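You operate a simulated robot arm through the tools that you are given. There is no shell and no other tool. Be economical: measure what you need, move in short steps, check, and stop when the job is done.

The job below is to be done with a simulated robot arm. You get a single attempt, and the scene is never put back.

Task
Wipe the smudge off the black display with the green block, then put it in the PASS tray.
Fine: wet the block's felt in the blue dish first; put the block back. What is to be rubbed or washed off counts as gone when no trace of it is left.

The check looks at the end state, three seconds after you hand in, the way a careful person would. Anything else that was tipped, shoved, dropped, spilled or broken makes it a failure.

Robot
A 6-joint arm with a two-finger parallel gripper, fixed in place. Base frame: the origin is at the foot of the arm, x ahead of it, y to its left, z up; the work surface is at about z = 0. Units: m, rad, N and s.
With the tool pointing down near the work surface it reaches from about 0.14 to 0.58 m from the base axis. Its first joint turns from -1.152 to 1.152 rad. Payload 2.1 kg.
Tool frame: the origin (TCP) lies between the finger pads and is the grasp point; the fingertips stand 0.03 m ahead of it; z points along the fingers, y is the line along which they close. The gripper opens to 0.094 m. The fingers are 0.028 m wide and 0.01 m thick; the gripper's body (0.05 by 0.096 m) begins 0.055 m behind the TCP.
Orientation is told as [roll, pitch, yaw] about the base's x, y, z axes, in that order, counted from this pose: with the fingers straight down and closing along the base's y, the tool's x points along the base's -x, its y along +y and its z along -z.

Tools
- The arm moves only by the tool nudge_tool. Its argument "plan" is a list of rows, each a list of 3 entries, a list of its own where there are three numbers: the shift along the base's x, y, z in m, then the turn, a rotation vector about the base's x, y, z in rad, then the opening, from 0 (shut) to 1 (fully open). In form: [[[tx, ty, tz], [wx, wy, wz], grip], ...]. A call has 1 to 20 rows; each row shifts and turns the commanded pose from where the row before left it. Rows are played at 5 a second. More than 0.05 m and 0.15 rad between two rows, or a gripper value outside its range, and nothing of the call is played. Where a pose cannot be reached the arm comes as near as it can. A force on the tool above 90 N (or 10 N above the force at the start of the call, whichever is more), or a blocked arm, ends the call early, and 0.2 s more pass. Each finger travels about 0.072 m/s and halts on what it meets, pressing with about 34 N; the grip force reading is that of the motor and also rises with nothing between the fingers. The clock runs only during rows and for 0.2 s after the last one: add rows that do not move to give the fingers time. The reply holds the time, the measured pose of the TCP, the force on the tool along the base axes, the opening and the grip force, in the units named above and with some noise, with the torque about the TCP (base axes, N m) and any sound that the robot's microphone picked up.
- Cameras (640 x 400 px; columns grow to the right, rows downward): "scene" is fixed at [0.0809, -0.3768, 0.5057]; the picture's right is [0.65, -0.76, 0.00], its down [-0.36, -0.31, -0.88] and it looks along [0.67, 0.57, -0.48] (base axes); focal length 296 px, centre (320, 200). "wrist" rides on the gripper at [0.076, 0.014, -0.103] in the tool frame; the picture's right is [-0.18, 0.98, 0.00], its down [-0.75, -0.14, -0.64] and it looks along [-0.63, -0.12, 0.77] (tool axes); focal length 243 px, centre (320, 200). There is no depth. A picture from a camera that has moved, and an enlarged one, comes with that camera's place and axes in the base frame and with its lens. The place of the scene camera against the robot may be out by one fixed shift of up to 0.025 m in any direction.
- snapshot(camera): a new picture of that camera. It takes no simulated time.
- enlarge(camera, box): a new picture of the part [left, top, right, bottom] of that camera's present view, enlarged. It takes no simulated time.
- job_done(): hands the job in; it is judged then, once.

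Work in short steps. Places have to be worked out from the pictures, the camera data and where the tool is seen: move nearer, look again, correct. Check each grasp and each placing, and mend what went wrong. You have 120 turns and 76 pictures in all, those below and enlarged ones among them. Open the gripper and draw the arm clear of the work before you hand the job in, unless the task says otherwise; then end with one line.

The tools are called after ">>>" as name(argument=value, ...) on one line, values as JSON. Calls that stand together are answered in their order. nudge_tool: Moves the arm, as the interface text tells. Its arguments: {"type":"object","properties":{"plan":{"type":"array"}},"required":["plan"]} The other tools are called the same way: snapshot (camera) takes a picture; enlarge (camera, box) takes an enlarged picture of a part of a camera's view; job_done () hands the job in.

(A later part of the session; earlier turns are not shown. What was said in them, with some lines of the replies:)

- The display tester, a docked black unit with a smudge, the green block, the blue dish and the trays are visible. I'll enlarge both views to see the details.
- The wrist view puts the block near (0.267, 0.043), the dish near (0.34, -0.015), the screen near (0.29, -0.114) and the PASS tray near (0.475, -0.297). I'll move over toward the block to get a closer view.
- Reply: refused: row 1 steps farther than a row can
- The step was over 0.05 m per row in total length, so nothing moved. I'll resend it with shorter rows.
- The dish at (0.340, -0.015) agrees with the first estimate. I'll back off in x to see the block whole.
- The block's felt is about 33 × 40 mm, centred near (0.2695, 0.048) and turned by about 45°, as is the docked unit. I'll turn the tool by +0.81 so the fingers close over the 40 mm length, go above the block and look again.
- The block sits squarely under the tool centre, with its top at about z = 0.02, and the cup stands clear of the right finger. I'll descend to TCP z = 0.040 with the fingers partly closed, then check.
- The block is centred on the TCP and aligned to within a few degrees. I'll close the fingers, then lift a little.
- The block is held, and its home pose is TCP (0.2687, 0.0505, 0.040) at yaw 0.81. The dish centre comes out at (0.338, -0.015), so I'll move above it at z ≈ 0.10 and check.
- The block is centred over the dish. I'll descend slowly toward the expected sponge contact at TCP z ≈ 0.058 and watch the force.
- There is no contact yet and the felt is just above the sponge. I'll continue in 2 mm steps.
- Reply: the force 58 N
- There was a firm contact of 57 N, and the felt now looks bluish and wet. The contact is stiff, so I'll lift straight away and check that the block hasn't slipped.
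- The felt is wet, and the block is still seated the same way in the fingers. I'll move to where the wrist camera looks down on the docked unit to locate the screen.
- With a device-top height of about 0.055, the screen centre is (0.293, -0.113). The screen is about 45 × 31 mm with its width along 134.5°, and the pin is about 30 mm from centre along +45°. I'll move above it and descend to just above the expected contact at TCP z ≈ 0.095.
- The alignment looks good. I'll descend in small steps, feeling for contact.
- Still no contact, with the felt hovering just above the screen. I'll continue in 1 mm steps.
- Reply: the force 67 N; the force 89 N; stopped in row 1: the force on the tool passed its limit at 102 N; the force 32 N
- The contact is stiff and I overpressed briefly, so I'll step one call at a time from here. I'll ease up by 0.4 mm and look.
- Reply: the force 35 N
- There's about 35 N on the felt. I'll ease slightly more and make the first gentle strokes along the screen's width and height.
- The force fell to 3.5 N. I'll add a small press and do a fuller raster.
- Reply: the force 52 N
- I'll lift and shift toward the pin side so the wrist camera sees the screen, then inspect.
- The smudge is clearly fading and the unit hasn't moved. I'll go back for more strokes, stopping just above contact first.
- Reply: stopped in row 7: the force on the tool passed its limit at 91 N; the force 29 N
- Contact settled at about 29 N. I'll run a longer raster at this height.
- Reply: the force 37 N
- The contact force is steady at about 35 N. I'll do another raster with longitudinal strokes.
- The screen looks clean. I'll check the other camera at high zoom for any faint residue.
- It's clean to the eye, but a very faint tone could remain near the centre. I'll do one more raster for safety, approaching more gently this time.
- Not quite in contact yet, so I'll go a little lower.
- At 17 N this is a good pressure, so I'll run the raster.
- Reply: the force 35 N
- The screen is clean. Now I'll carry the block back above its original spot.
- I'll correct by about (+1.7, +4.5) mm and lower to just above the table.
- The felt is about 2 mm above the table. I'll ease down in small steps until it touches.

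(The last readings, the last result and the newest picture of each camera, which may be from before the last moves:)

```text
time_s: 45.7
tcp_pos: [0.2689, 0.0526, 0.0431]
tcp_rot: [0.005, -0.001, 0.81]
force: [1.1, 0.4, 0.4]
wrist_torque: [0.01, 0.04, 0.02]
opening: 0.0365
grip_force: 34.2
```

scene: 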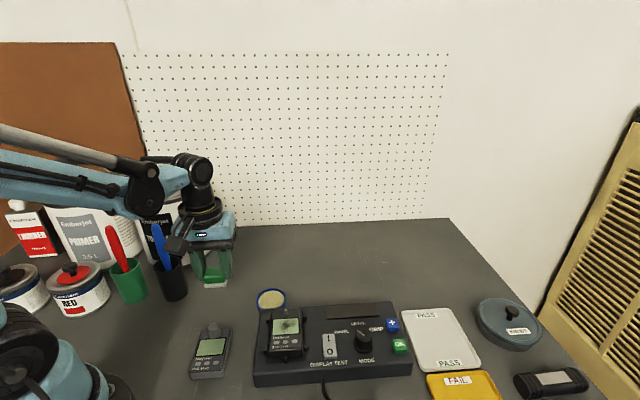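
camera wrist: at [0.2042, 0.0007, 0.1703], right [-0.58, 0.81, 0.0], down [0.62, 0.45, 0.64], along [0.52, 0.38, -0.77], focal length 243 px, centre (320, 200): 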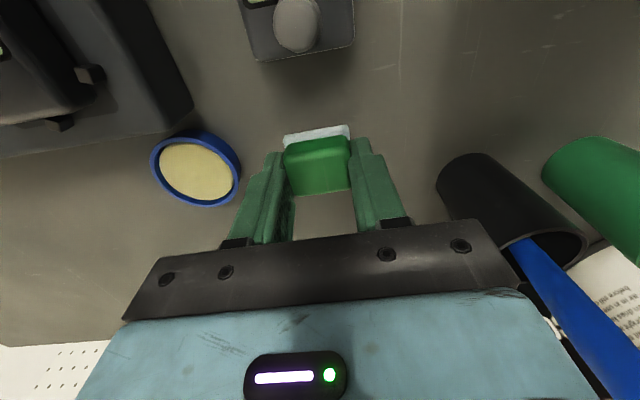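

>>> nudge_tool(plan=[[[0, -0.001, -0.0008], [0, 0, 0], 0.1], [[0, 0, 0], [0, 0, 0], 0.1]])

>>> enlarge(camera="scene", box=[180, 230, 280, 310])

```text
time_s: 46.3
tcp_pos: [0.2681, 0.0509, 0.0431]
tcp_rot: [0.003, 0.0, 0.809]
force: [-0.1, 1.3, -0.2]
wrist_torque: [0.02, -0.02, -0.01]
opening: 0.0363
grip_force: 34.1
```

```text
5.00 times, centred on (230, 270) of scene
camera zoom: at [0.0809, -0.3768, 0.5057], right [0.65, -0.76, 0.0], down [-0.36, -0.31, -0.88], along [0.67, 0.57, -0.48], focal length 1480 px, centre (770, -150)
```

zoom: 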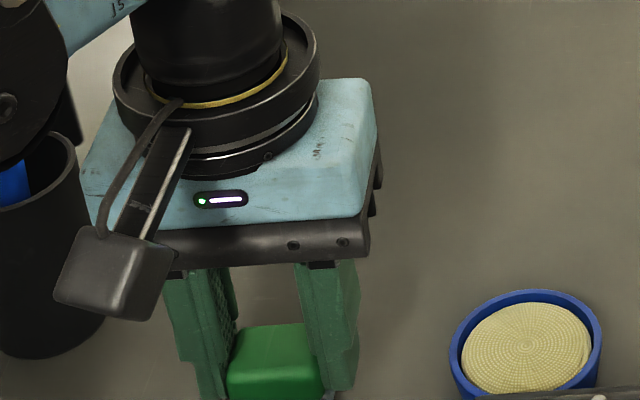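

Still hovering with no force, so I'll step 1 mm lower.

>>> nudge_tool(plan=[[[0, 0, -0.001], [0, 0, 0], 0.1], [[0, 0, 0], [0, 0, 0], 0.1]])

```text
time_s: 46.9
tcp_pos: [0.2682, 0.0504, 0.0407]
tcp_rot: [0.001, 0.0, 0.809]
force: [-0.4, -0.4, -0.5]
wrist_torque: [-0.01, 0.0, -0.02]
opening: 0.0366
grip_force: 34.6
```

>>> nudge_tool(plan=[[[0, 0, -0.0008], [0, 0, 0], 0.1], [[0, 0, 0], [0, 0, 0], 0.1]])

```text
time_s: 47.5
tcp_pos: [0.2696, 0.0504, 0.0403]
tcp_rot: [0.003, 0.0, 0.81]
force: [0.4, 0.2, -0.5]
wrist_torque: [-0.02, 0.0, 0.0]
opening: 0.0368
grip_force: 34.0
```

No contact force yet, so I'll take another small step.

>>> nudge_tool(plan=[[[0, 0, -0.0008], [0, 0, 0], 0.1], [[0, 0, 0], [0, 0, 0], 0.1]])

```text
time_s: 48.1
tcp_pos: [0.2675, 0.0521, 0.0406]
tcp_rot: [0.004, 0.001, 0.81]
force: [0.6, -0.2, 0.1]
wrist_torque: [-0.01, 0.0, -0.02]
opening: 0.0364
grip_force: 34.1
```

>>> nudge_tool(plan=[[[0, 0, -0.0008], [0, 0, 0], 0.1], [[0, 0, 0], [0, 0, 0], 0.1]])

>>> enlarge(camera="scene", box=[190, 270, 270, 320])

```text
time_s: 48.7
tcp_pos: [0.2685, 0.0516, 0.0393]
tcp_rot: [0.004, 0.0, 0.81]
force: [0.0, 0.1, 0.4]
wrist_torque: [0.02, 0.03, -0.01]
opening: 0.0363
grip_force: 33.6
```

```text
8.00 times, centred on (230, 295) of scene
camera zoom: at [0.0809, -0.3768, 0.5057], right [0.65, -0.76, 0.0], down [-0.36, -0.31, -0.88], along [0.67, 0.57, -0.48], focal length 2367 px, centre (1040, -560)
```

zoom: 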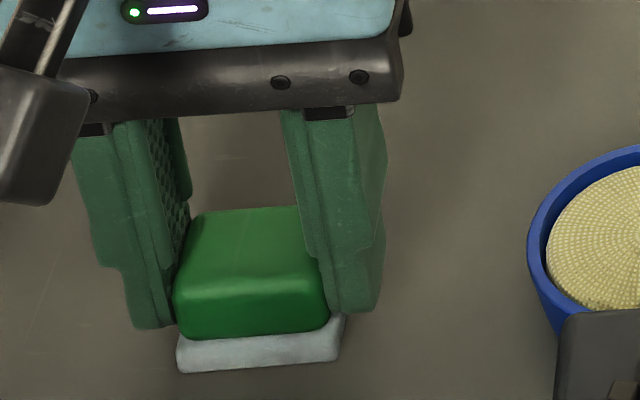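

It's within about a millimetre of the table. One more small step, then release.

>>> nudge_tool(plan=[[[0, 0, -0.0007], [0, 0, 0], 0.1], [[0, 0, 0], [0, 0, 0], 0.1]])

```text
time_s: 49.3
tcp_pos: [0.2686, 0.0511, 0.0384]
tcp_rot: [0.003, 0.0, 0.81]
force: [0.8, -0.4, -0.5]
wrist_torque: [-0.02, 0.0, 0.02]
opening: 0.0367
grip_force: 34.1
```

>>> nudge_tool(plan=[[[0, 0, -0.0007], [0, 0, 0], 0.1], [[0, 0, 0], [0, 0, 0], 0.1]])

```text
time_s: 49.9
tcp_pos: [0.2691, 0.0519, 0.0378]
tcp_rot: [0.003, 0.001, 0.809]
force: [-3.6, -2.6, 29.3]
wrist_torque: [-0.13, 0.02, -0.03]
opening: 0.0364
grip_force: 33.9
```

Contact at 29 N means the block stands on the table. I'll open the fingers and lift away straight up.

>>> nudge_tool(plan=[[[0, 0, 0.0003], [0, 0, 0], 0.4], [[0, 0, 0], [0, 0, 0], 0.6], [[0, 0, 0], [0, 0, 0], 0.75], [[0, 0, 0], [0, 0, 0], 0.75], [[0, 0, 0.03], [0, 0, 0], 0.75], [[0, 0, 0.04], [0, 0, 0], 0.75], [[0, 0, 0.04], [0, 0, 0], 0.75], [[0, 0, 0], [0, 0, 0], 0.75]])

>>> snapshot(camera="wrist")

>>> enlarge(camera="scene", box=[180, 270, 340, 370])

```text
time_s: 51.7
tcp_pos: [0.2688, 0.0502, 0.1498]
tcp_rot: [0.004, 0.001, 0.81]
force: [-0.4, -0.4, 0.9]
wrist_torque: [-0.01, -0.01, 0.01]
opening: 0.0705
grip_force: 0.0
```

```text
38 pictures are left
camera wrist: at [0.207, 0.0041, 0.2522], right [-0.58, 0.81, 0.0], down [0.62, 0.45, 0.64], along [0.52, 0.38, -0.77], focal length 243 px, centre (320, 200)
```

wrist: 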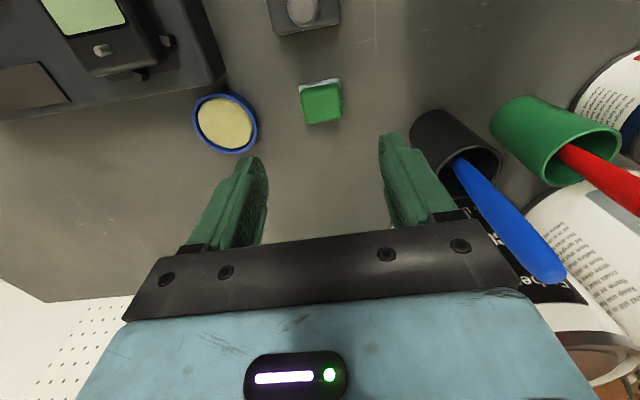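

```text
4.00 times, centred on (260, 320) of scene
camera zoom: at [0.0809, -0.3768, 0.5057], right [0.65, -0.76, 0.0], down [-0.36, -0.31, -0.88], along [0.67, 0.57, -0.48], focal length 1184 px, centre (560, -280)
```

zoom: 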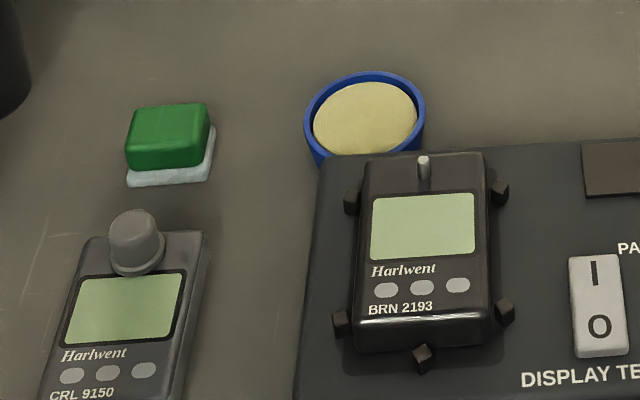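

The block is back at its place and the screen is clean in both views. Next I'll view the unit and its six posts from above to plan the grasp.

>>> nudge_tool(plan=[[[0.012, -0.03, 0.01], [0, 0, 0], 0.9], [[0.012, -0.03, 0.01], [0, 0, 0], 1], [[0.012, -0.03, 0.01], [0, 0, 0], 1], [[0.01, -0.035, 0.01], [0, 0, 0], 1], [[0, 0, 0], [0, 0, 0], 1]])

>>> snapshot(camera="wrist")

>>> enlarge(camera="wrist", box=[200, 0, 440, 150])

```text
time_s: 52.9
tcp_pos: [0.314, -0.0725, 0.1891]
tcp_rot: [0.003, 0.0, 0.81]
force: [-0.7, 0.4, 0.2]
wrist_torque: [0.0, 0.02, 0.0]
opening: 0.0938
grip_force: 0.0
```

```text
36 pictures are left
camera wrist: at [0.2531, -0.1193, 0.2914], right [-0.59, 0.81, 0.0], down [0.62, 0.45, 0.64], along [0.52, 0.38, -0.77], focal length 243 px, centre (320, 200)
```

wrist: 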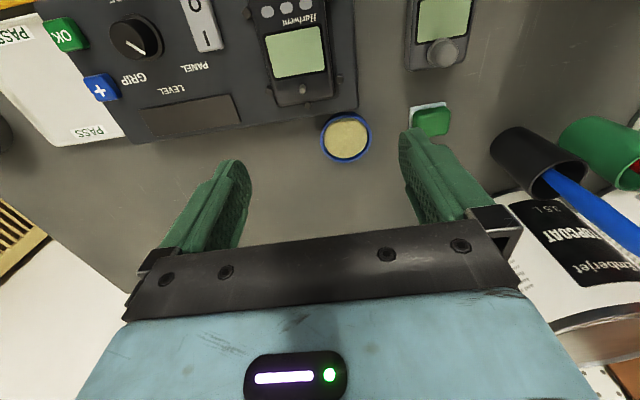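

```text
2.67 times, centred on (320, 75) of wrist
camera zoom: at [0.2531, -0.1193, 0.2914], right [-0.59, 0.81, 0.0], down [0.62, 0.45, 0.64], along [0.52, 0.38, -0.77], focal length 647 px, centre (320, 533)
```

zoom: 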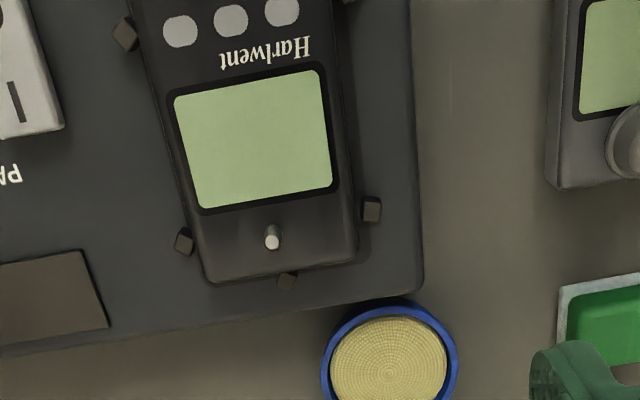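

I need the button-end posts in view too, so I'll shift back along the unit's length.

>>> nudge_tool(plan=[[[-0.025, -0.025, 0], [0, 0, 0], 1], [[-0.015, -0.015, 0], [0, 0, 0], 1], [[0, 0, 0], [0, 0, 0], 1], [[0, 0, 0], [0, 0, 0], 1]])

>>> snapshot(camera="wrist")

>>> enlarge(camera="wrist", box=[210, 30, 402, 150])

```text
time_s: 53.9
tcp_pos: [0.2745, -0.1115, 0.1904]
tcp_rot: [0.003, 0.001, 0.811]
force: [0.6, 0.8, 0.0]
wrist_torque: [-0.01, 0.01, -0.01]
opening: 0.0942
grip_force: 0.1
```

```text
34 pictures are left
camera wrist: at [0.2135, -0.1587, 0.2913], right [-0.58, 0.81, 0.0], down [0.62, 0.45, 0.64], along [0.52, 0.38, -0.77], focal length 243 px, centre (320, 200)
```

wrist: 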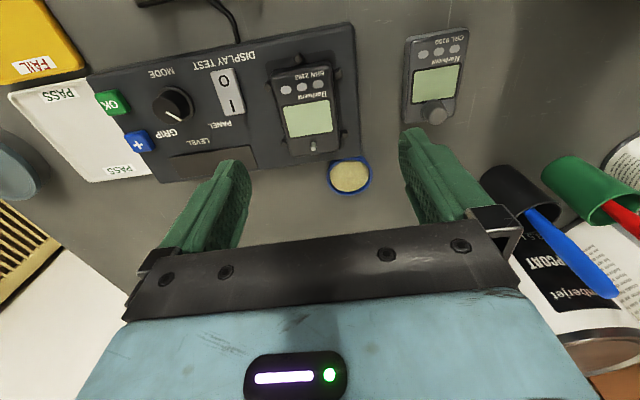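

```text
3.33 times, centred on (306, 90) of wrist
camera zoom: at [0.2135, -0.1587, 0.2913], right [-0.58, 0.81, 0.0], down [0.62, 0.45, 0.64], along [0.52, 0.38, -0.77], focal length 809 px, centre (367, 567)
```

zoom: 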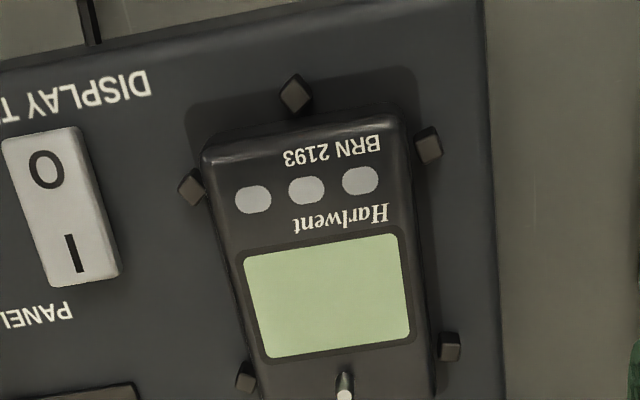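

The four side posts centre on (0.289, -0.117), with about 49 mm of free gap along each side and the width axis at 134.6°. I'll align to that with a 0.08 m opening so I clear the rocker switch, go to z = 0.105 and check.

>>> nudge_tool(plan=[[[0.0145, -0.0055, -0.01], [0, 0, -0.03], 0.85], [[0, 0, -0.04], [0, 0, 0], 0.85], [[0, 0, -0.035], [0, 0, 0], 0.85], [[0, 0, 0], [0, 0, 0], 0.85], [[0, 0, 0], [0, 0, 0], 0.85]])

>>> snapshot(camera="wrist")

>>> enlarge(camera="scene", box=[220, 270, 360, 370])

```text
time_s: 55.1
tcp_pos: [0.2889, -0.1185, 0.1058]
tcp_rot: [0.003, 0.001, 0.779]
force: [0.2, 0.3, 1.0]
wrist_torque: [0.01, -0.01, -0.01]
opening: 0.0801
grip_force: 0.0
```

```text
32 pictures are left
camera wrist: at [0.2236, -0.1635, 0.2074], right [-0.56, 0.83, 0.0], down [0.64, 0.43, 0.64], along [0.53, 0.36, -0.77], focal length 243 px, centre (320, 200)
```

wrist: 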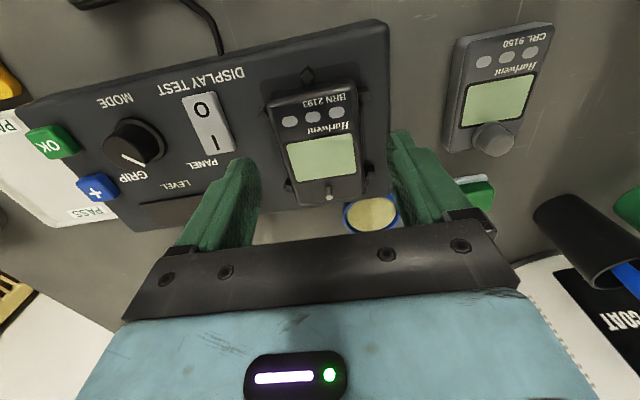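

```text
4.00 times, centred on (290, 320) of scene
camera zoom: at [0.0809, -0.3768, 0.5057], right [0.65, -0.76, 0.0], down [-0.36, -0.31, -0.88], along [0.67, 0.57, -0.48], focal length 1184 px, centre (440, -280)
```

zoom: 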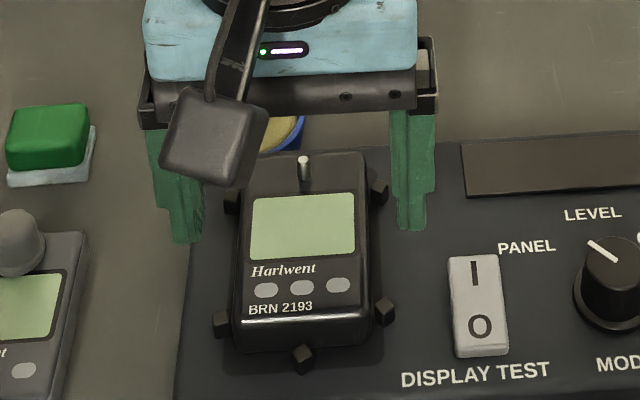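

The fingers straddle the unit evenly, between the side posts. I'll descend so the tips reach about 12 mm below the unit's top.

>>> nudge_tool(plan=[[[0, 0, -0.012], [0, 0, 0], 0.85], [[0, 0, -0.008], [0, 0, 0], 0.85], [[0, 0, -0.006], [0, 0, 0], 0.85], [[0, 0, 0], [0, 0, 0], 0.85]])

>>> enlarge(camera="wrist", box=[220, 60, 428, 240])

>>> enlarge(camera="scene", box=[230, 290, 340, 370])

```text
time_s: 56.1
tcp_pos: [0.2892, -0.1198, 0.0769]
tcp_rot: [0.004, 0.0, 0.78]
force: [-0.3, 0.2, 0.6]
wrist_torque: [0.0, 0.04, -0.02]
opening: 0.0799
grip_force: 0.0
```

```text
2.22 times, centred on (324, 150) of wrist
camera zoom: at [0.2253, -0.1639, 0.1788], right [-0.56, 0.83, 0.0], down [0.64, 0.43, 0.64], along [0.53, 0.36, -0.77], focal length 539 px, centre (311, 311)
```

zoom: 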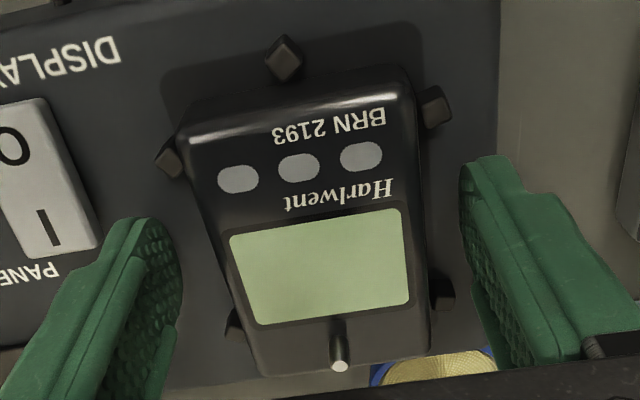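

```text
5.00 times, centred on (285, 330) of scene
camera zoom: at [0.0809, -0.3768, 0.5057], right [0.65, -0.76, 0.0], down [-0.36, -0.31, -0.88], along [0.67, 0.57, -0.48], focal length 1480 px, centre (495, -450)
```

zoom: 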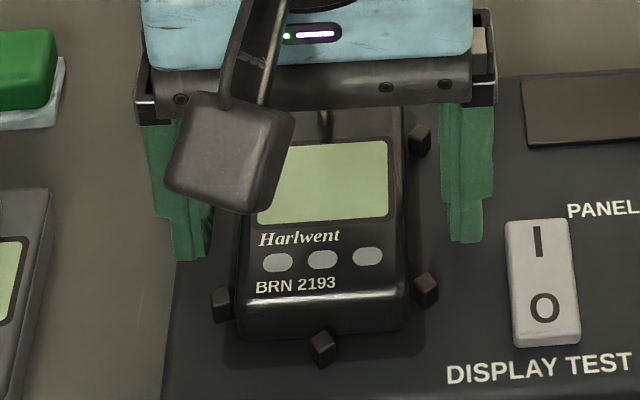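

The fingers stand between the posts on both sides with even gaps. I'll close onto the unit.

>>> nudge_tool(plan=[[[0, 0, 0], [0, 0, 0], 0.75], [[0, 0, 0], [0, 0, 0], 0.65], [[0, 0, 0], [0, 0, 0], 0.55], [[0, 0, 0], [0, 0, 0], 0.45], [[0, 0, 0], [0, 0, 0], 0.4], [[0, 0, 0], [0, 0, 0], 0.4]])

>>> enlarge(camera="wrist", box=[220, 60, 428, 240])

```text
time_s: 57.5
tcp_pos: [0.2879, -0.1191, 0.0755]
tcp_rot: [0.011, 0.0, 0.781]
force: [-16.9, 20.1, -1.2]
wrist_torque: [0.25, -0.08, 0.21]
opening: 0.0554
grip_force: 34.0
```

```text
2.22 times, centred on (324, 150) of wrist
camera zoom: at [0.2247, -0.1632, 0.1789], right [-0.56, 0.83, 0.01], down [0.64, 0.43, 0.64], along [0.53, 0.37, -0.77], focal length 539 px, centre (311, 311)
```

zoom: 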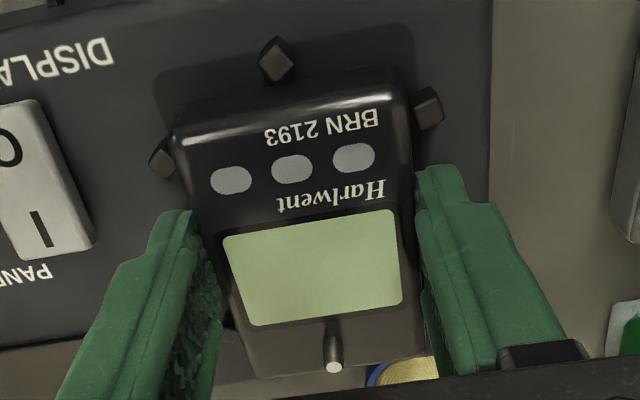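

It is gripped at 55 mm, with a sideways force of about 26 N showing that the tool is slightly off-centre. I'll relax that by shifting under 1 mm before lifting.

>>> nudge_tool(plan=[[[-0.0006, 0.0007, 0], [0, 0, 0], 0.4], [[0, 0, 0], [0, 0, 0], 0.4]])

```text
time_s: 58.1
tcp_pos: [0.2885, -0.1181, 0.0759]
tcp_rot: [0.01, 0.002, 0.779]
force: [-18.9, 12.6, 8.9]
wrist_torque: [0.85, -0.2, 0.49]
opening: 0.0551
grip_force: 33.9
```

>>> nudge_tool(plan=[[[-0.0009, 0.0005, 0], [0, 0, 0], 0.4], [[0, 0, 0], [0, 0, 0], 0.4]])

```text
time_s: 58.7
tcp_pos: [0.2885, -0.1181, 0.0781]
tcp_rot: [0.001, 0.0, 0.777]
force: [0.1, 0.1, 0.3]
wrist_torque: [-0.03, -0.03, 0.02]
opening: 0.0553
grip_force: 33.8
```

The forces are relieved. I'll lift straight up slowly and watch the force.

>>> nudge_tool(plan=[[[0, 0, 0.005], [0, 0, 0], 0.4], [[0, 0, 0.01], [0, 0, 0], 0.4], [[0, 0, 0.015], [0, 0, 0], 0.4], [[0, 0, 0], [0, 0, 0], 0.4]])

>>> snapshot(camera="scene")

```text
time_s: 59.7
tcp_pos: [0.287, -0.1194, 0.1063]
tcp_rot: [0.002, -0.001, 0.78]
force: [0.6, 0.0, -0.7]
wrist_torque: [-0.03, -0.01, 0.02]
opening: 0.0554
grip_force: 33.4
```

```text
27 pictures are left
```

scene: 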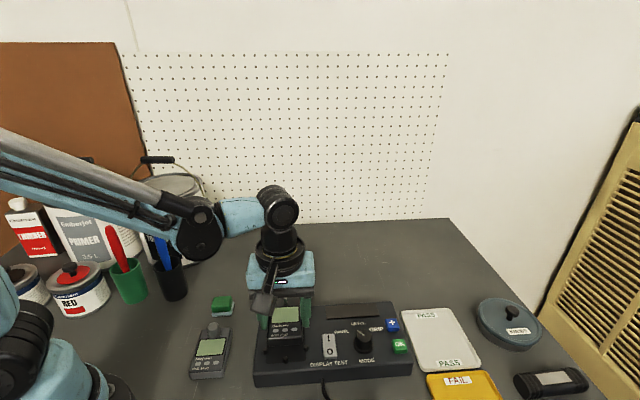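

The unit came out cleanly. The tray looks about 94 × 118 mm, centred near (0.49, -0.313), with its long axis parallel to the unit. I'll carry the unit higher to a viewpoint near the tray and measure again.

>>> nudge_tool(plan=[[[0, 0, 0.035], [0, 0, 0], 0.4], [[0, 0, 0.03], [0, 0, 0], 0.4], [[0.0346, -0.0162, 0], [0, 0, 0], 0.4], [[0.0346, -0.0162, 0], [0, 0, 0], 0.4], [[0.0346, -0.0162, 0], [0, 0, 0], 0.4], [[0.0346, -0.0162, 0], [0, 0, 0], 0.4], [[0.0346, -0.0162, 0], [0, 0, 0], 0.4], [[0, 0, 0], [0, 0, 0], 0.4]])

>>> snapshot(camera="wrist")

>>> enlarge(camera="scene", box=[300, 220, 540, 400])

```text
time_s: 61.5
tcp_pos: [0.4579, -0.1961, 0.1663]
tcp_rot: [0.003, 0.0, 0.78]
force: [-0.7, -0.7, -1.3]
wrist_torque: [-0.02, 0.03, -0.01]
opening: 0.0551
grip_force: 33.9
```

```text
26 pictures are left
camera wrist: at [0.3947, -0.241, 0.2701], right [-0.56, 0.83, 0.0], down [0.64, 0.43, 0.64], along [0.53, 0.36, -0.77], focal length 243 px, centre (320, 200)
```

wrist: 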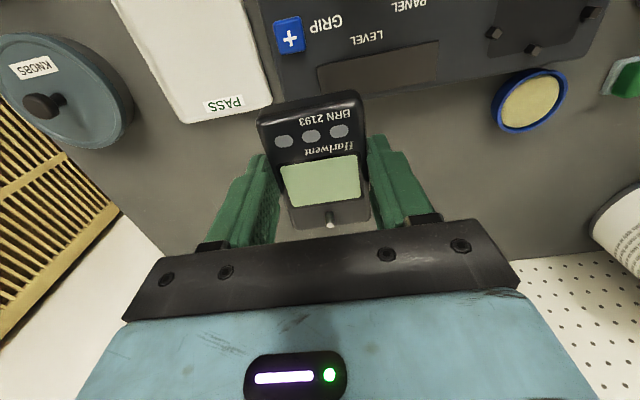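

```text
2.22 times, centred on (420, 310) of scene
camera zoom: at [0.0809, -0.3768, 0.5057], right [0.65, -0.76, 0.0], down [-0.36, -0.31, -0.88], along [0.67, 0.57, -0.48], focal length 658 px, centre (98, -44)
```

zoom: 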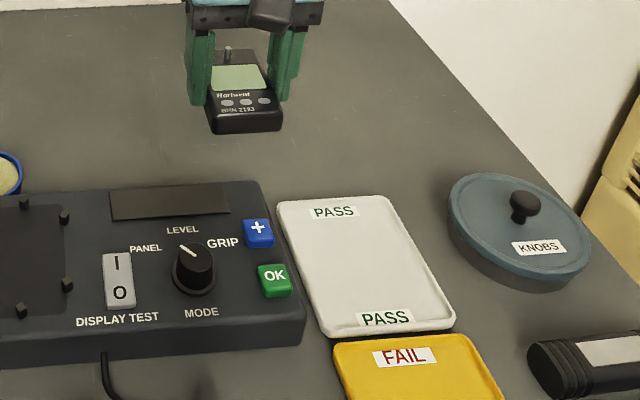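

From this view the tray centre is about (0.485, -0.312). I'll aim for (0.480, -0.3075), slightly toward the base to stay in reach, and hover there.

>>> nudge_tool(plan=[[[0.0074, -0.037, 0], [0, 0, 0], 0.4], [[0.0074, -0.037, 0], [0, 0, 0], 0.4], [[0.0074, -0.0375, 0], [0, 0, 0], 0.4], [[0, 0, -0.03], [0, 0, 0], 0.4], [[0, 0, -0.03], [0, 0, 0], 0.4], [[0, 0, 0], [0, 0, 0], 0.4]])

>>> snapshot(camera="wrist")

>>> enlarge(camera="scene", box=[340, 250, 540, 400])

```text
time_s: 62.9
tcp_pos: [0.4946, -0.3153, 0.1166]
tcp_rot: [0.005, 0.001, 0.78]
force: [-0.6, -1.1, -0.7]
wrist_torque: [-0.02, 0.01, 0.02]
opening: 0.0551
grip_force: 33.9
out of reach, approached as far as the arm can: row 4, 5
```

```text
24 pictures are left
camera wrist: at [0.4314, -0.3583, 0.2185], right [-0.56, 0.83, 0.01], down [0.64, 0.43, 0.64], along [0.53, 0.36, -0.77], focal length 243 px, centre (320, 200)
```

wrist: 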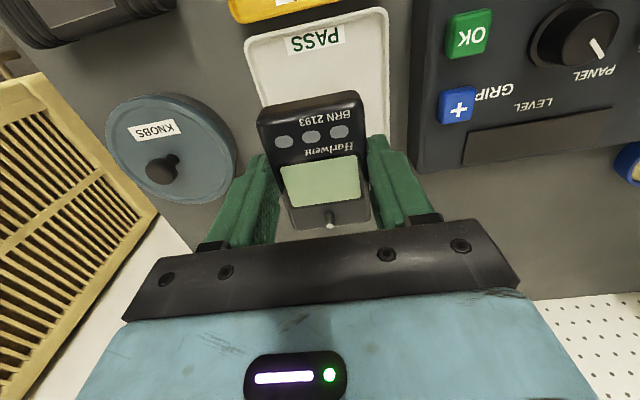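

```text
2.67 times, centred on (440, 325) of scene
camera zoom: at [0.0809, -0.3768, 0.5057], right [0.65, -0.76, 0.0], down [-0.36, -0.31, -0.88], along [0.67, 0.57, -0.48], focal length 789 px, centre (0, -133)
```

zoom: 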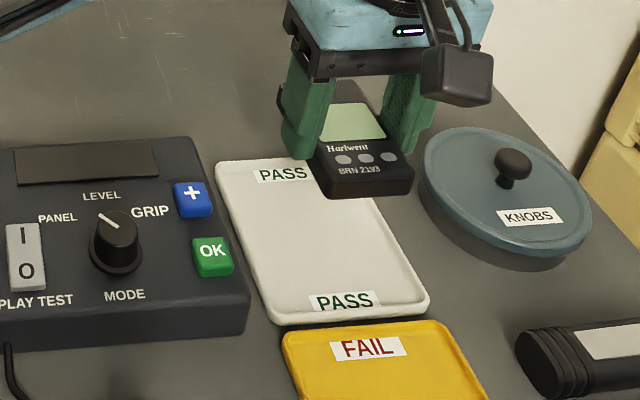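

The arm was reported out of reach and drifted outward to (0.495, -0.315). The re-measured tray centre is (0.486, -0.312), so I'll pull back toward (0.480, -0.306) and see how the arm responds.

>>> nudge_tool(plan=[[[-0.007, 0.0045, 0], [0, 0, 0], 0.4], [[-0.007, 0.0045, 0], [0, 0, 0], 0.4], [[0, 0, 0], [0, 0, 0], 0.4]])

```text
time_s: 63.7
tcp_pos: [0.4912, -0.3162, 0.1222]
tcp_rot: [0.004, -0.001, 0.781]
force: [-0.8, -1.1, -1.3]
wrist_torque: [-0.03, 0.02, 0.02]
opening: 0.055
grip_force: 34.2
out of reach, approached as far as the arm can: row 1, 2
```

The arm did not follow inward and rose slightly, so a joint limit may be involved. I'll go back up to z ≈ 0.165, where it was reachable, and look at the arm.

>>> nudge_tool(plan=[[[0, 0, 0.03], [0, 0, 0], 0.4], [[0, 0, 0.03], [0, 0, 0], 0.4], [[0, 0, 0], [0, 0, 0], 0.4]])

>>> snapshot(camera="scene")

```text
time_s: 64.5
tcp_pos: [0.4716, -0.3056, 0.1755]
tcp_rot: [0.003, 0.0, 0.78]
force: [-0.4, 0.1, -1.6]
wrist_torque: [-0.03, 0.02, 0.0]
opening: 0.0553
grip_force: 34.3
out of reach, approached as far as the arm can: row 1, 2
```

```text
22 pictures are left
```

scene: 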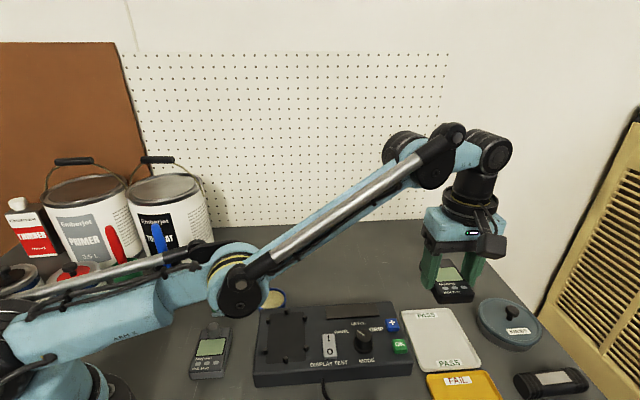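

The scene shows the arm nearly stretched with the elbow bent the low way, apparently up against a limit. Nothing was touched. I'll retract radially to where it was comfortable before and see whether it recovers.

>>> nudge_tool(plan=[[[-0.01, 0.03, 0], [0, 0, 0], 0.4], [[-0.005, 0.035, 0], [0, 0, 0], 0.4], [[0, 0, 0], [0, 0, 0], 0.4], [[0, 0, 0], [0, 0, 0], 0.4]])

>>> snapshot(camera="scene")

```text
time_s: 65.5
tcp_pos: [0.4823, -0.2534, 0.1929]
tcp_rot: [0.005, 0.001, 0.78]
force: [0.4, 0.5, -0.3]
wrist_torque: [0.01, -0.03, 0.03]
opening: 0.0553
grip_force: 33.8
out of reach, approached as far as the arm can: row 1, 2
```

```text
21 pictures are left
```

scene: 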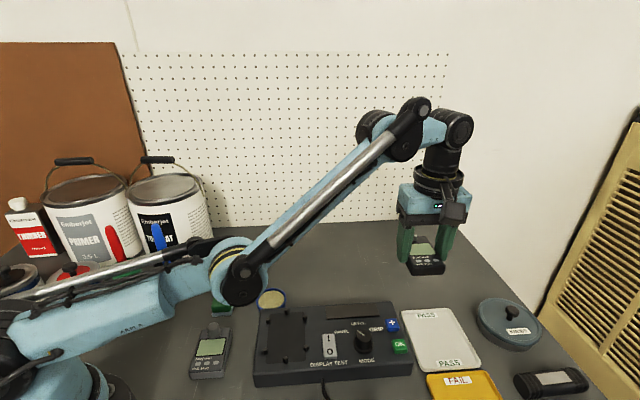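

The shoulder is pinned at its limit with the elbow in the low branch, so I need to pass through a straight arm again to get the elbow back up. I'll raise to a free pose first, then stretch outward.

>>> nudge_tool(plan=[[[0, 0, 0.035], [0, 0, 0], 0.4], [[0, 0, 0.035], [0, 0, 0], 0.4], [[0, 0, 0.04], [0, 0, 0], 0.4], [[0, 0, 0], [0, 0, 0], 0.4]])

```text
time_s: 66.5
tcp_pos: [0.4592, -0.2386, 0.2883]
tcp_rot: [0.006, -0.001, 0.781]
force: [0.6, 0.8, -1.5]
wrist_torque: [0.01, -0.01, -0.01]
opening: 0.0552
grip_force: 34.0
out of reach, approached as far as the arm can: row 2, 3
```

>>> snapshot(camera="scene")

```text
20 pictures are left
```

scene: 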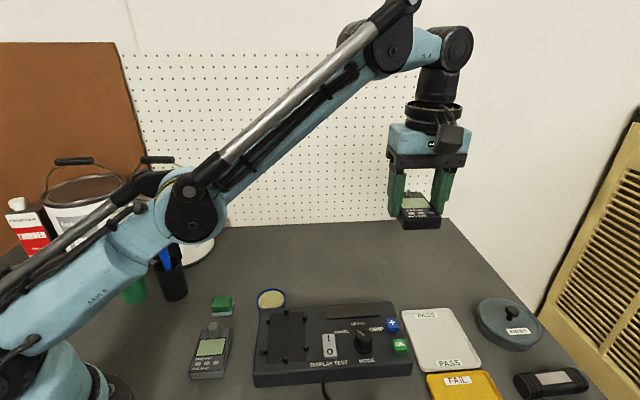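

The arm is now nearly straight and raised. I'll command it inward in small steps and see which way the elbow folds.

>>> nudge_tool(plan=[[[-0.03, 0.015, 0.01], [0, 0, 0], 0.4], [[-0.03, 0.015, 0], [0, 0, 0], 0.4], [[0, 0, 0], [0, 0, 0], 0.4]])

>>> snapshot(camera="scene")

```text
time_s: 67.3
tcp_pos: [0.4061, -0.2135, 0.2979]
tcp_rot: [0.006, 0.001, 0.78]
force: [-0.4, -0.9, -1.3]
wrist_torque: [0.03, 0.02, 0.04]
opening: 0.0552
grip_force: 33.7
out of reach, approached as far as the arm can: row 2
```

```text
19 pictures are left
```

scene: 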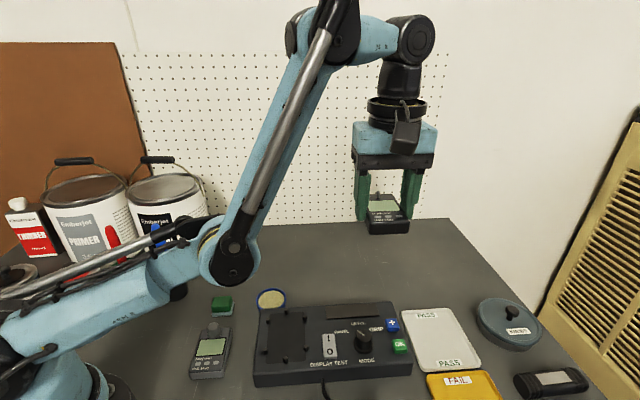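

It folded low again. Earlier it sat exactly straight at the shoulder limit near r ≈ 0.586, z ≈ 0.115, so lowering further at that radius should carry the elbow through to the upper side. I'll do that over empty table near (0.55, -0.20), first stretching out there.

>>> nudge_tool(plan=[[[0.04, 0.001, -0.0215], [0, 0, 0], 0.4], [[0.04, 0.001, -0.0215], [0, 0, 0], 0.4], [[0.04, 0.001, -0.0215], [0, 0, 0], 0.4], [[0.039, 0.0005, -0.0215], [0, 0, 0], 0.4], [[0, 0, 0], [0, 0, 0], 0.4]])

```text
time_s: 68.5
tcp_pos: [0.5282, -0.1955, 0.1972]
tcp_rot: [0.002, 0.0, 0.78]
force: [0.7, 0.4, -1.2]
wrist_torque: [-0.01, -0.01, -0.03]
opening: 0.0551
grip_force: 34.1
out of reach, approached as far as the arm can: row 3, 4
```

It's stretched at r ≈ 0.563, z ≈ 0.197. Now I'll lower gradually at this radius.

>>> nudge_tool(plan=[[[0, 0, -0.025], [0, 0, 0], 0.4], [[0, 0, -0.025], [0, 0, 0], 0.4], [[0, 0, -0.025], [0, 0, 0], 0.4], [[0, 0, -0.015], [0, 0, 0], 0.4], [[0, 0, 0], [0, 0, 0], 0.4]])

>>> snapshot(camera="scene")

```text
time_s: 69.7
tcp_pos: [0.549, -0.2039, 0.1176]
tcp_rot: [0.006, 0.001, 0.779]
force: [-0.6, 0.5, -1.3]
wrist_torque: [0.0, 0.0, -0.02]
opening: 0.0551
grip_force: 33.7
out of reach, approached as far as the arm can: row 2, 3, 4
```

```text
18 pictures are left
```

scene: 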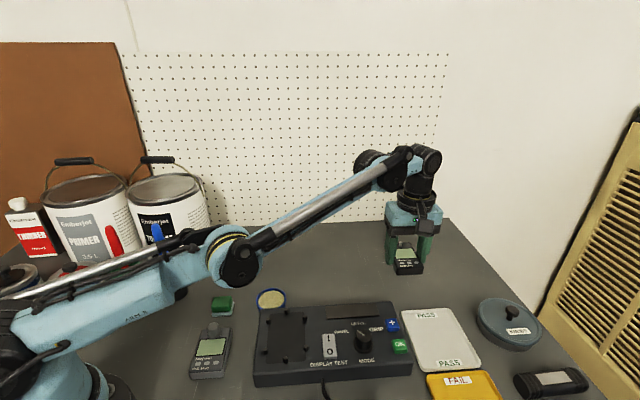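

It's almost straight and continuing as predicted. I'll keep lowering; the unit's bottom stays about 20 mm above the empty table.

>>> nudge_tool(plan=[[[0, 0, -0.015], [0, 0, 0], 0.4], [[0, 0, -0.015], [0, 0, 0], 0.4], [[0, 0, -0.01], [0, 0, 0], 0.4], [[0, 0, 0], [0, 0, 0], 0.4]])

```text
time_s: 70.7
tcp_pos: [0.557, -0.206, 0.0763]
tcp_rot: [0.008, 0.002, 0.78]
force: [-0.6, -0.3, -1.1]
wrist_torque: [0.02, 0.0, 0.0]
opening: 0.0553
grip_force: 34.2
out of reach, approached as far as the arm can: row 1, 3
```

It's past the presumed straight point. I'll now pull inward at constant height to see whether it follows in the elbow-up branch.

>>> nudge_tool(plan=[[[-0.015, 0.006, 0], [0, 0, 0], 0.4], [[-0.015, 0.006, 0], [0, 0, 0], 0.4], [[0, 0, 0], [0, 0, 0], 0.4]])

>>> snapshot(camera="scene")

```text
time_s: 71.5
tcp_pos: [0.528, -0.1939, 0.0799]
tcp_rot: [0.003, 0.0, 0.781]
force: [0.0, 0.3, -1.0]
wrist_torque: [-0.01, 0.03, 0.0]
opening: 0.0553
grip_force: 33.7
```

```text
17 pictures are left
```

scene: 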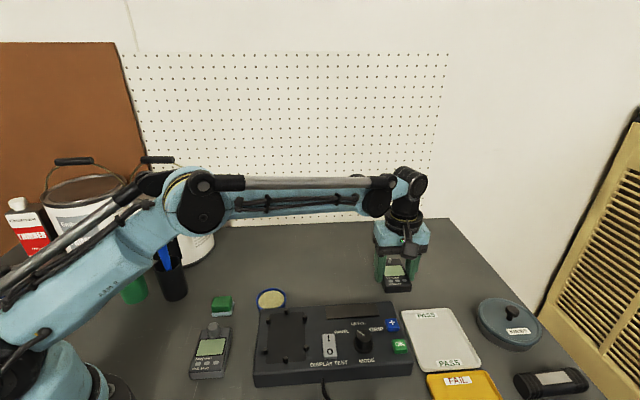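

The elbow is up again and the arm tracks its commands. I'll move to the tray staying low at z ≈ 0.093, which keeps the arm bent and clears the tester and tray lip.

>>> nudge_tool(plan=[[[-0.0118, -0.028, 0.013], [0, 0, 0], 0.4], [[-0.0118, -0.028, 0], [0, 0, 0], 0.4], [[-0.0118, -0.028, 0], [0, 0, 0], 0.4], [[-0.0118, -0.028, 0], [0, 0, 0], 0.4], [[0, 0, 0], [0, 0, 0], 0.4]])

>>> snapshot(camera="wrist")

>>> enlarge(camera="scene", box=[340, 250, 540, 400])

```text
time_s: 72.7
tcp_pos: [0.481, -0.3058, 0.091]
tcp_rot: [0.004, 0.0, 0.78]
force: [-0.8, 0.9, -1.5]
wrist_torque: [0.0, 0.0, 0.01]
opening: 0.0551
grip_force: 34.2
```

```text
16 pictures are left
camera wrist: at [0.4168, -0.3501, 0.1941], right [-0.56, 0.83, 0.0], down [0.64, 0.43, 0.64], along [0.53, 0.36, -0.77], focal length 243 px, centre (320, 200)
```

wrist: 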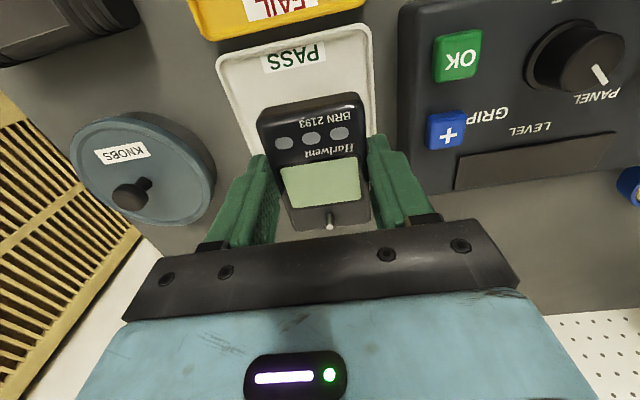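

```text
2.67 times, centred on (440, 325) of scene
camera zoom: at [0.0809, -0.3768, 0.5057], right [0.65, -0.76, 0.0], down [-0.36, -0.31, -0.88], along [0.67, 0.57, -0.48], focal length 789 px, centre (0, -133)
```

zoom: 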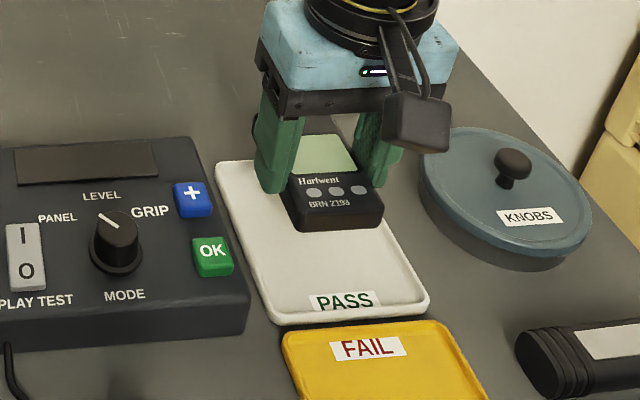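

The unit sits over the tray's middle, about 9 mm toward the tester side and well within the lip. I'll descend straight down to TCP z ≈ 0.055 and look.

>>> nudge_tool(plan=[[[0.001, -0.001, -0.015], [0, 0, 0], 0.4], [[0, 0, -0.013], [0, 0, 0], 0.4], [[0, 0, -0.007], [0, 0, 0], 0.4], [[0, 0, 0], [0, 0, 0], 0.4]])

>>> enlarge(camera="scene", box=[380, 280, 500, 380])

```text
time_s: 73.7
tcp_pos: [0.4803, -0.3064, 0.056]
tcp_rot: [0.003, 0.001, 0.78]
force: [0.9, 0.2, -2.1]
wrist_torque: [0.0, -0.01, -0.03]
opening: 0.0551
grip_force: 33.8
```

```text
4.00 times, centred on (440, 330) of scene
camera zoom: at [0.0809, -0.3768, 0.5057], right [0.65, -0.76, 0.0], down [-0.36, -0.31, -0.88], along [0.67, 0.57, -0.48], focal length 1184 px, centre (-160, -320)
```

zoom: 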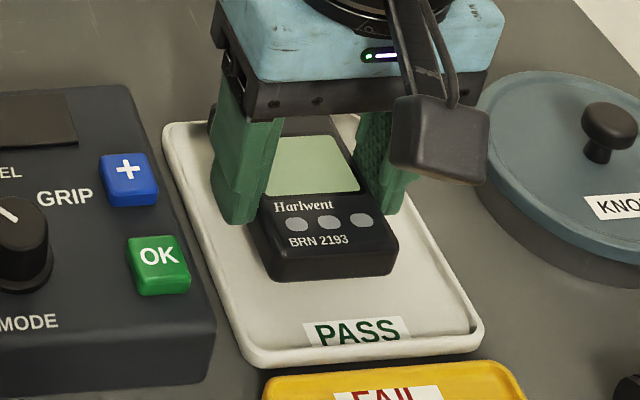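

It's well positioned and still hovering. I'll continue down with small steps.

>>> nudge_tool(plan=[[[0, 0, -0.004], [0, 0, 0], 0.4], [[0, 0, -0.003], [0, 0, 0], 0.4], [[0, 0, 0], [0, 0, 0], 0.4]])

```text
time_s: 74.5
tcp_pos: [0.4819, -0.3064, 0.0495]
tcp_rot: [0.004, -0.001, 0.782]
force: [0.0, 0.5, -0.1]
wrist_torque: [-0.01, -0.05, 0.01]
opening: 0.0549
grip_force: 33.7
```

>>> nudge_tool(plan=[[[0, 0, -0.002], [0, 0, 0], 0.4], [[0, 0, -0.002], [0, 0, 0], 0.4], [[0, 0, 0], [0, 0, 0], 0.4]])

>>> enlarge(camera="scene", box=[380, 280, 500, 380])

```text
time_s: 75.3
tcp_pos: [0.4797, -0.3071, 0.045]
tcp_rot: [0.004, -0.001, 0.781]
force: [1.2, -0.1, -0.3]
wrist_torque: [0.0, 0.02, 0.01]
opening: 0.0552
grip_force: 33.8
```

```text
4.00 times, centred on (440, 330) of scene
camera zoom: at [0.0809, -0.3768, 0.5057], right [0.65, -0.76, 0.0], down [-0.36, -0.31, -0.88], along [0.67, 0.57, -0.48], focal length 1184 px, centre (-160, -320)
```

zoom: 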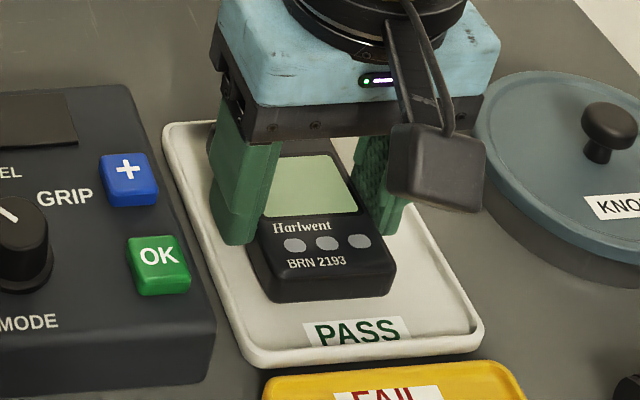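

>>> nudge_tool(plan=[[[0, 0, -0.0012], [0, 0, 0], 0.4], [[0, 0, -0.0012], [0, 0, 0], 0.4], [[0, 0, 0], [0, 0, 0], 0.4]])

```text
time_s: 76.1
tcp_pos: [0.4809, -0.3088, 0.0417]
tcp_rot: [0.004, 0.001, 0.779]
force: [0.4, -0.6, -1.4]
wrist_torque: [0.0, 0.0, -0.06]
opening: 0.0549
grip_force: 34.0
```

No contact yet, so I'll continue with small steps.

>>> nudge_tool(plan=[[[0, 0, -0.001], [0, 0, 0], 0.4], [[0, 0, -0.001], [0, 0, 0], 0.4], [[0, 0, 0], [0, 0, 0], 0.4]])

```text
time_s: 76.9
tcp_pos: [0.4803, -0.3063, 0.0418]
tcp_rot: [0.005, -0.001, 0.78]
force: [-0.3, 0.8, -0.2]
wrist_torque: [0.01, -0.01, -0.04]
opening: 0.0554
grip_force: 34.2
```

>>> nudge_tool(plan=[[[0, 0, -0.001], [0, 0, 0], 0.4], [[0, 0, -0.001], [0, 0, 0], 0.4], [[0, 0, 0], [0, 0, 0], 0.4]])

>>> enlarge(camera="scene", box=[400, 310, 480, 370])

```text
time_s: 77.7
tcp_pos: [0.4809, -0.3072, 0.0395]
tcp_rot: [0.002, -0.001, 0.78]
force: [1.0, 1.8, 23.5]
wrist_torque: [-0.18, 0.0, -0.03]
opening: 0.0549
grip_force: 33.9
```

```text
6.67 times, centred on (440, 340) of scene
camera zoom: at [0.0808, -0.3768, 0.5058], right [0.65, -0.76, 0.0], down [-0.36, -0.31, -0.88], along [0.67, 0.57, -0.48], focal length 1973 px, centre (-480, -733)
```

zoom: 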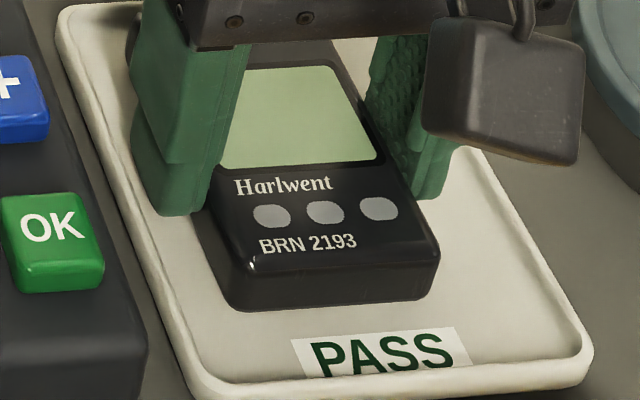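

The unit rests on the tray floor with 23 N of contact. I'll open just a few millimetres so the fingers don't touch the lip, then lift.

>>> nudge_tool(plan=[[[0, 0, 0.0005], [0, 0, 0], 0.6], [[0, 0, 0], [0, 0, 0], 0.63], [[0, 0, 0], [0, 0, 0], 0.63], [[0, 0, 0], [0, 0, 0], 0.63]])

>>> enlarge(camera="scene", box=[390, 300, 490, 375])

```text
time_s: 78.7
tcp_pos: [0.4813, -0.3077, 0.0393]
tcp_rot: [0.004, 0.0, 0.78]
force: [0.4, -0.8, 0.2]
wrist_torque: [0.02, 0.03, 0.01]
opening: 0.0592
grip_force: 0.0
```

```text
5.33 times, centred on (440, 338) of scene
camera zoom: at [0.0809, -0.3768, 0.5057], right [0.65, -0.76, 0.0], down [-0.36, -0.31, -0.88], along [0.67, 0.57, -0.48], focal length 1578 px, centre (-320, -533)
```

zoom: 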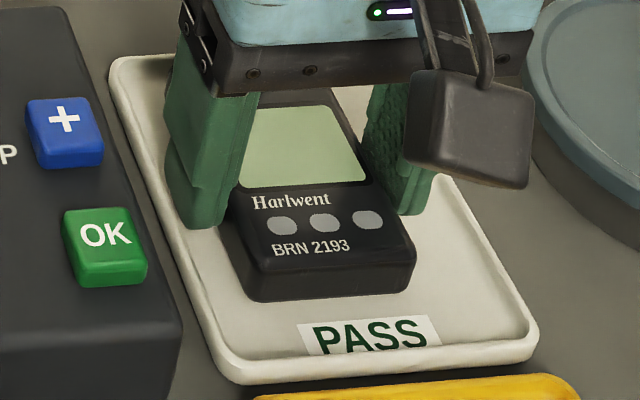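

Released with no side forces. I'll lift straight up slowly, staying low enough to keep the elbow bent, and check.

>>> nudge_tool(plan=[[[0, 0, 0.005], [0, 0, 0], 0.63], [[0, 0, 0.015], [0, 0, 0], 0.63], [[0, 0, 0.02], [0, 0, 0], 0.63], [[0, 0, 0.02], [0, 0, 0], 0.63], [[0, 0, 0], [0, 0, 0], 0.63]])

>>> enlarge(camera="scene", box=[380, 260, 500, 380])

```text
time_s: 79.9
tcp_pos: [0.4807, -0.3085, 0.1]
tcp_rot: [0.004, 0.0, 0.78]
force: [0.2, -1.1, 0.1]
wrist_torque: [-0.02, 0.02, 0.03]
opening: 0.0592
grip_force: 0.0
```

```text
3.33 times, centred on (440, 320) of scene
camera zoom: at [0.0809, -0.3768, 0.5057], right [0.65, -0.76, 0.0], down [-0.36, -0.31, -0.88], along [0.67, 0.57, -0.48], focal length 986 px, centre (-80, -200)
```

zoom: 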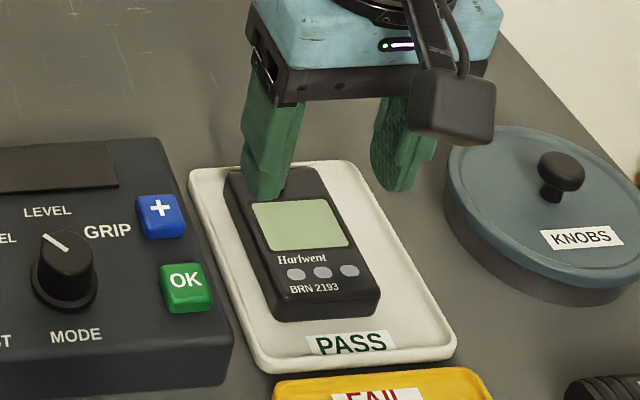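

The unit lies flat in the PASS tray. I'll retract inward and up, clear of the work.

>>> nudge_tool(plan=[[[-0.015, 0.01, 0.012], [0, 0, 0], 0.7], [[-0.02, 0.013, 0.02], [0, 0, 0], 0.8], [[-0.025, 0.02, 0.025], [0, 0, 0], 1], [[-0.025, 0.02, 0.03], [0, 0, 0], 1], [[-0.025, 0.02, 0.03], [0, 0, 0], 1], [[-0.025, 0.02, 0.03], [0, 0, 0], 1], [[0, 0, 0], [0, 0, 0], 1]])

>>> snapshot(camera="scene")

>>> snapshot(camera="wrist")

>>> enlarge(camera="scene", box=[180, 270, 480, 400])

```text
time_s: 81.5
tcp_pos: [0.3433, -0.2036, 0.2479]
tcp_rot: [0.005, -0.001, 0.781]
force: [0.8, 0.4, -0.6]
wrist_torque: [0.0, -0.01, 0.03]
opening: 0.094
grip_force: 0.0
```

```text
9 pictures are left
```

scene: 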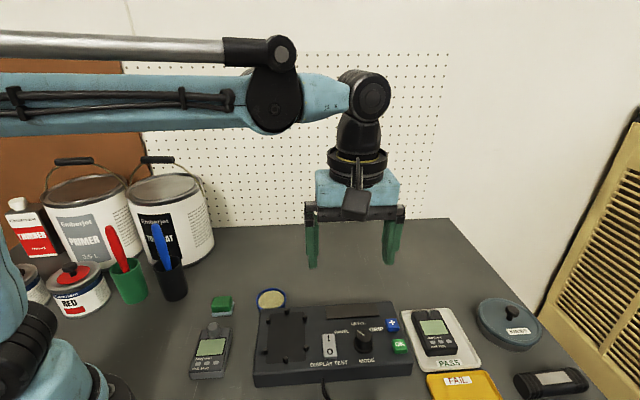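

```text
8 pictures are left
camera wrist: at [0.2796, -0.2473, 0.35], right [-0.56, 0.83, 0.0], down [0.64, 0.43, 0.64], along [0.53, 0.36, -0.77], focal length 243 px, centre (320, 200)
```

wrist: 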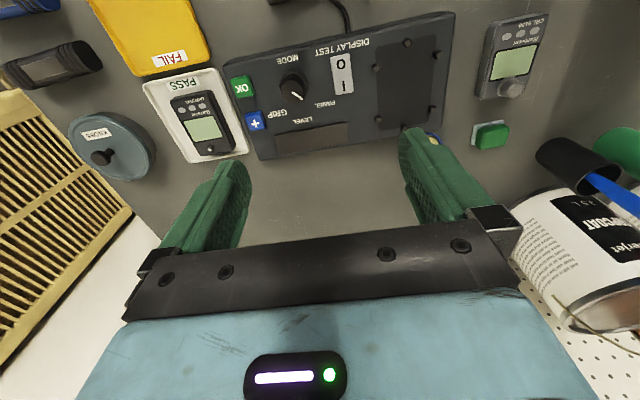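

```text
2.13 times, centred on (330, 335) of scene
camera zoom: at [0.0809, -0.3768, 0.5057], right [0.65, -0.76, 0.0], down [-0.36, -0.31, -0.88], along [0.67, 0.57, -0.48], focal length 631 px, centre (299, -88)
```

zoom: 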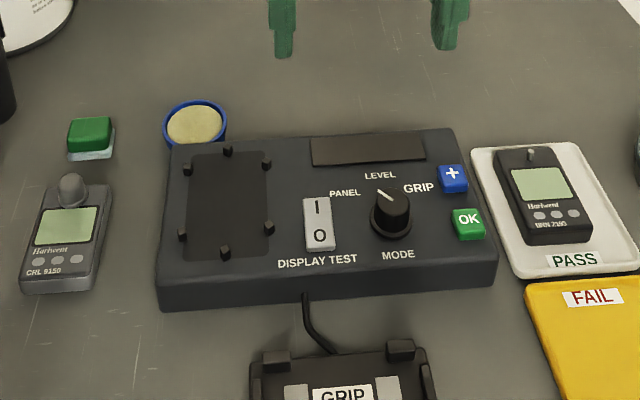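

The unit is in the PASS tray, the block is home, and everything else looks undisturbed. I'll take one last close look at the screen.

>>> enlarge(camera="scene", box=[405, 305, 465, 365])

```text
6.67 times, centred on (435, 335) of scene
camera zoom: at [0.0809, -0.3768, 0.5057], right [0.65, -0.76, 0.0], down [-0.36, -0.31, -0.88], along [0.67, 0.57, -0.48], focal length 1973 px, centre (-447, -700)
```

zoom: 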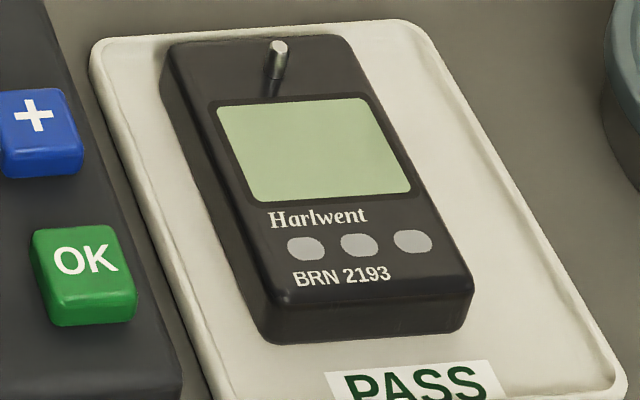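

The screen is spotless and the unit lies fully inside the tray, so I'm handing the job in.

>>> job_done()

```text
The job is handed in.
```

I wiped the black display (BRN 2193) clean with the wetted green block and laid it flat in the PASS tray. The block is back within about 2 mm of where it stood, and nothing else looked disturbed in the final pictures.
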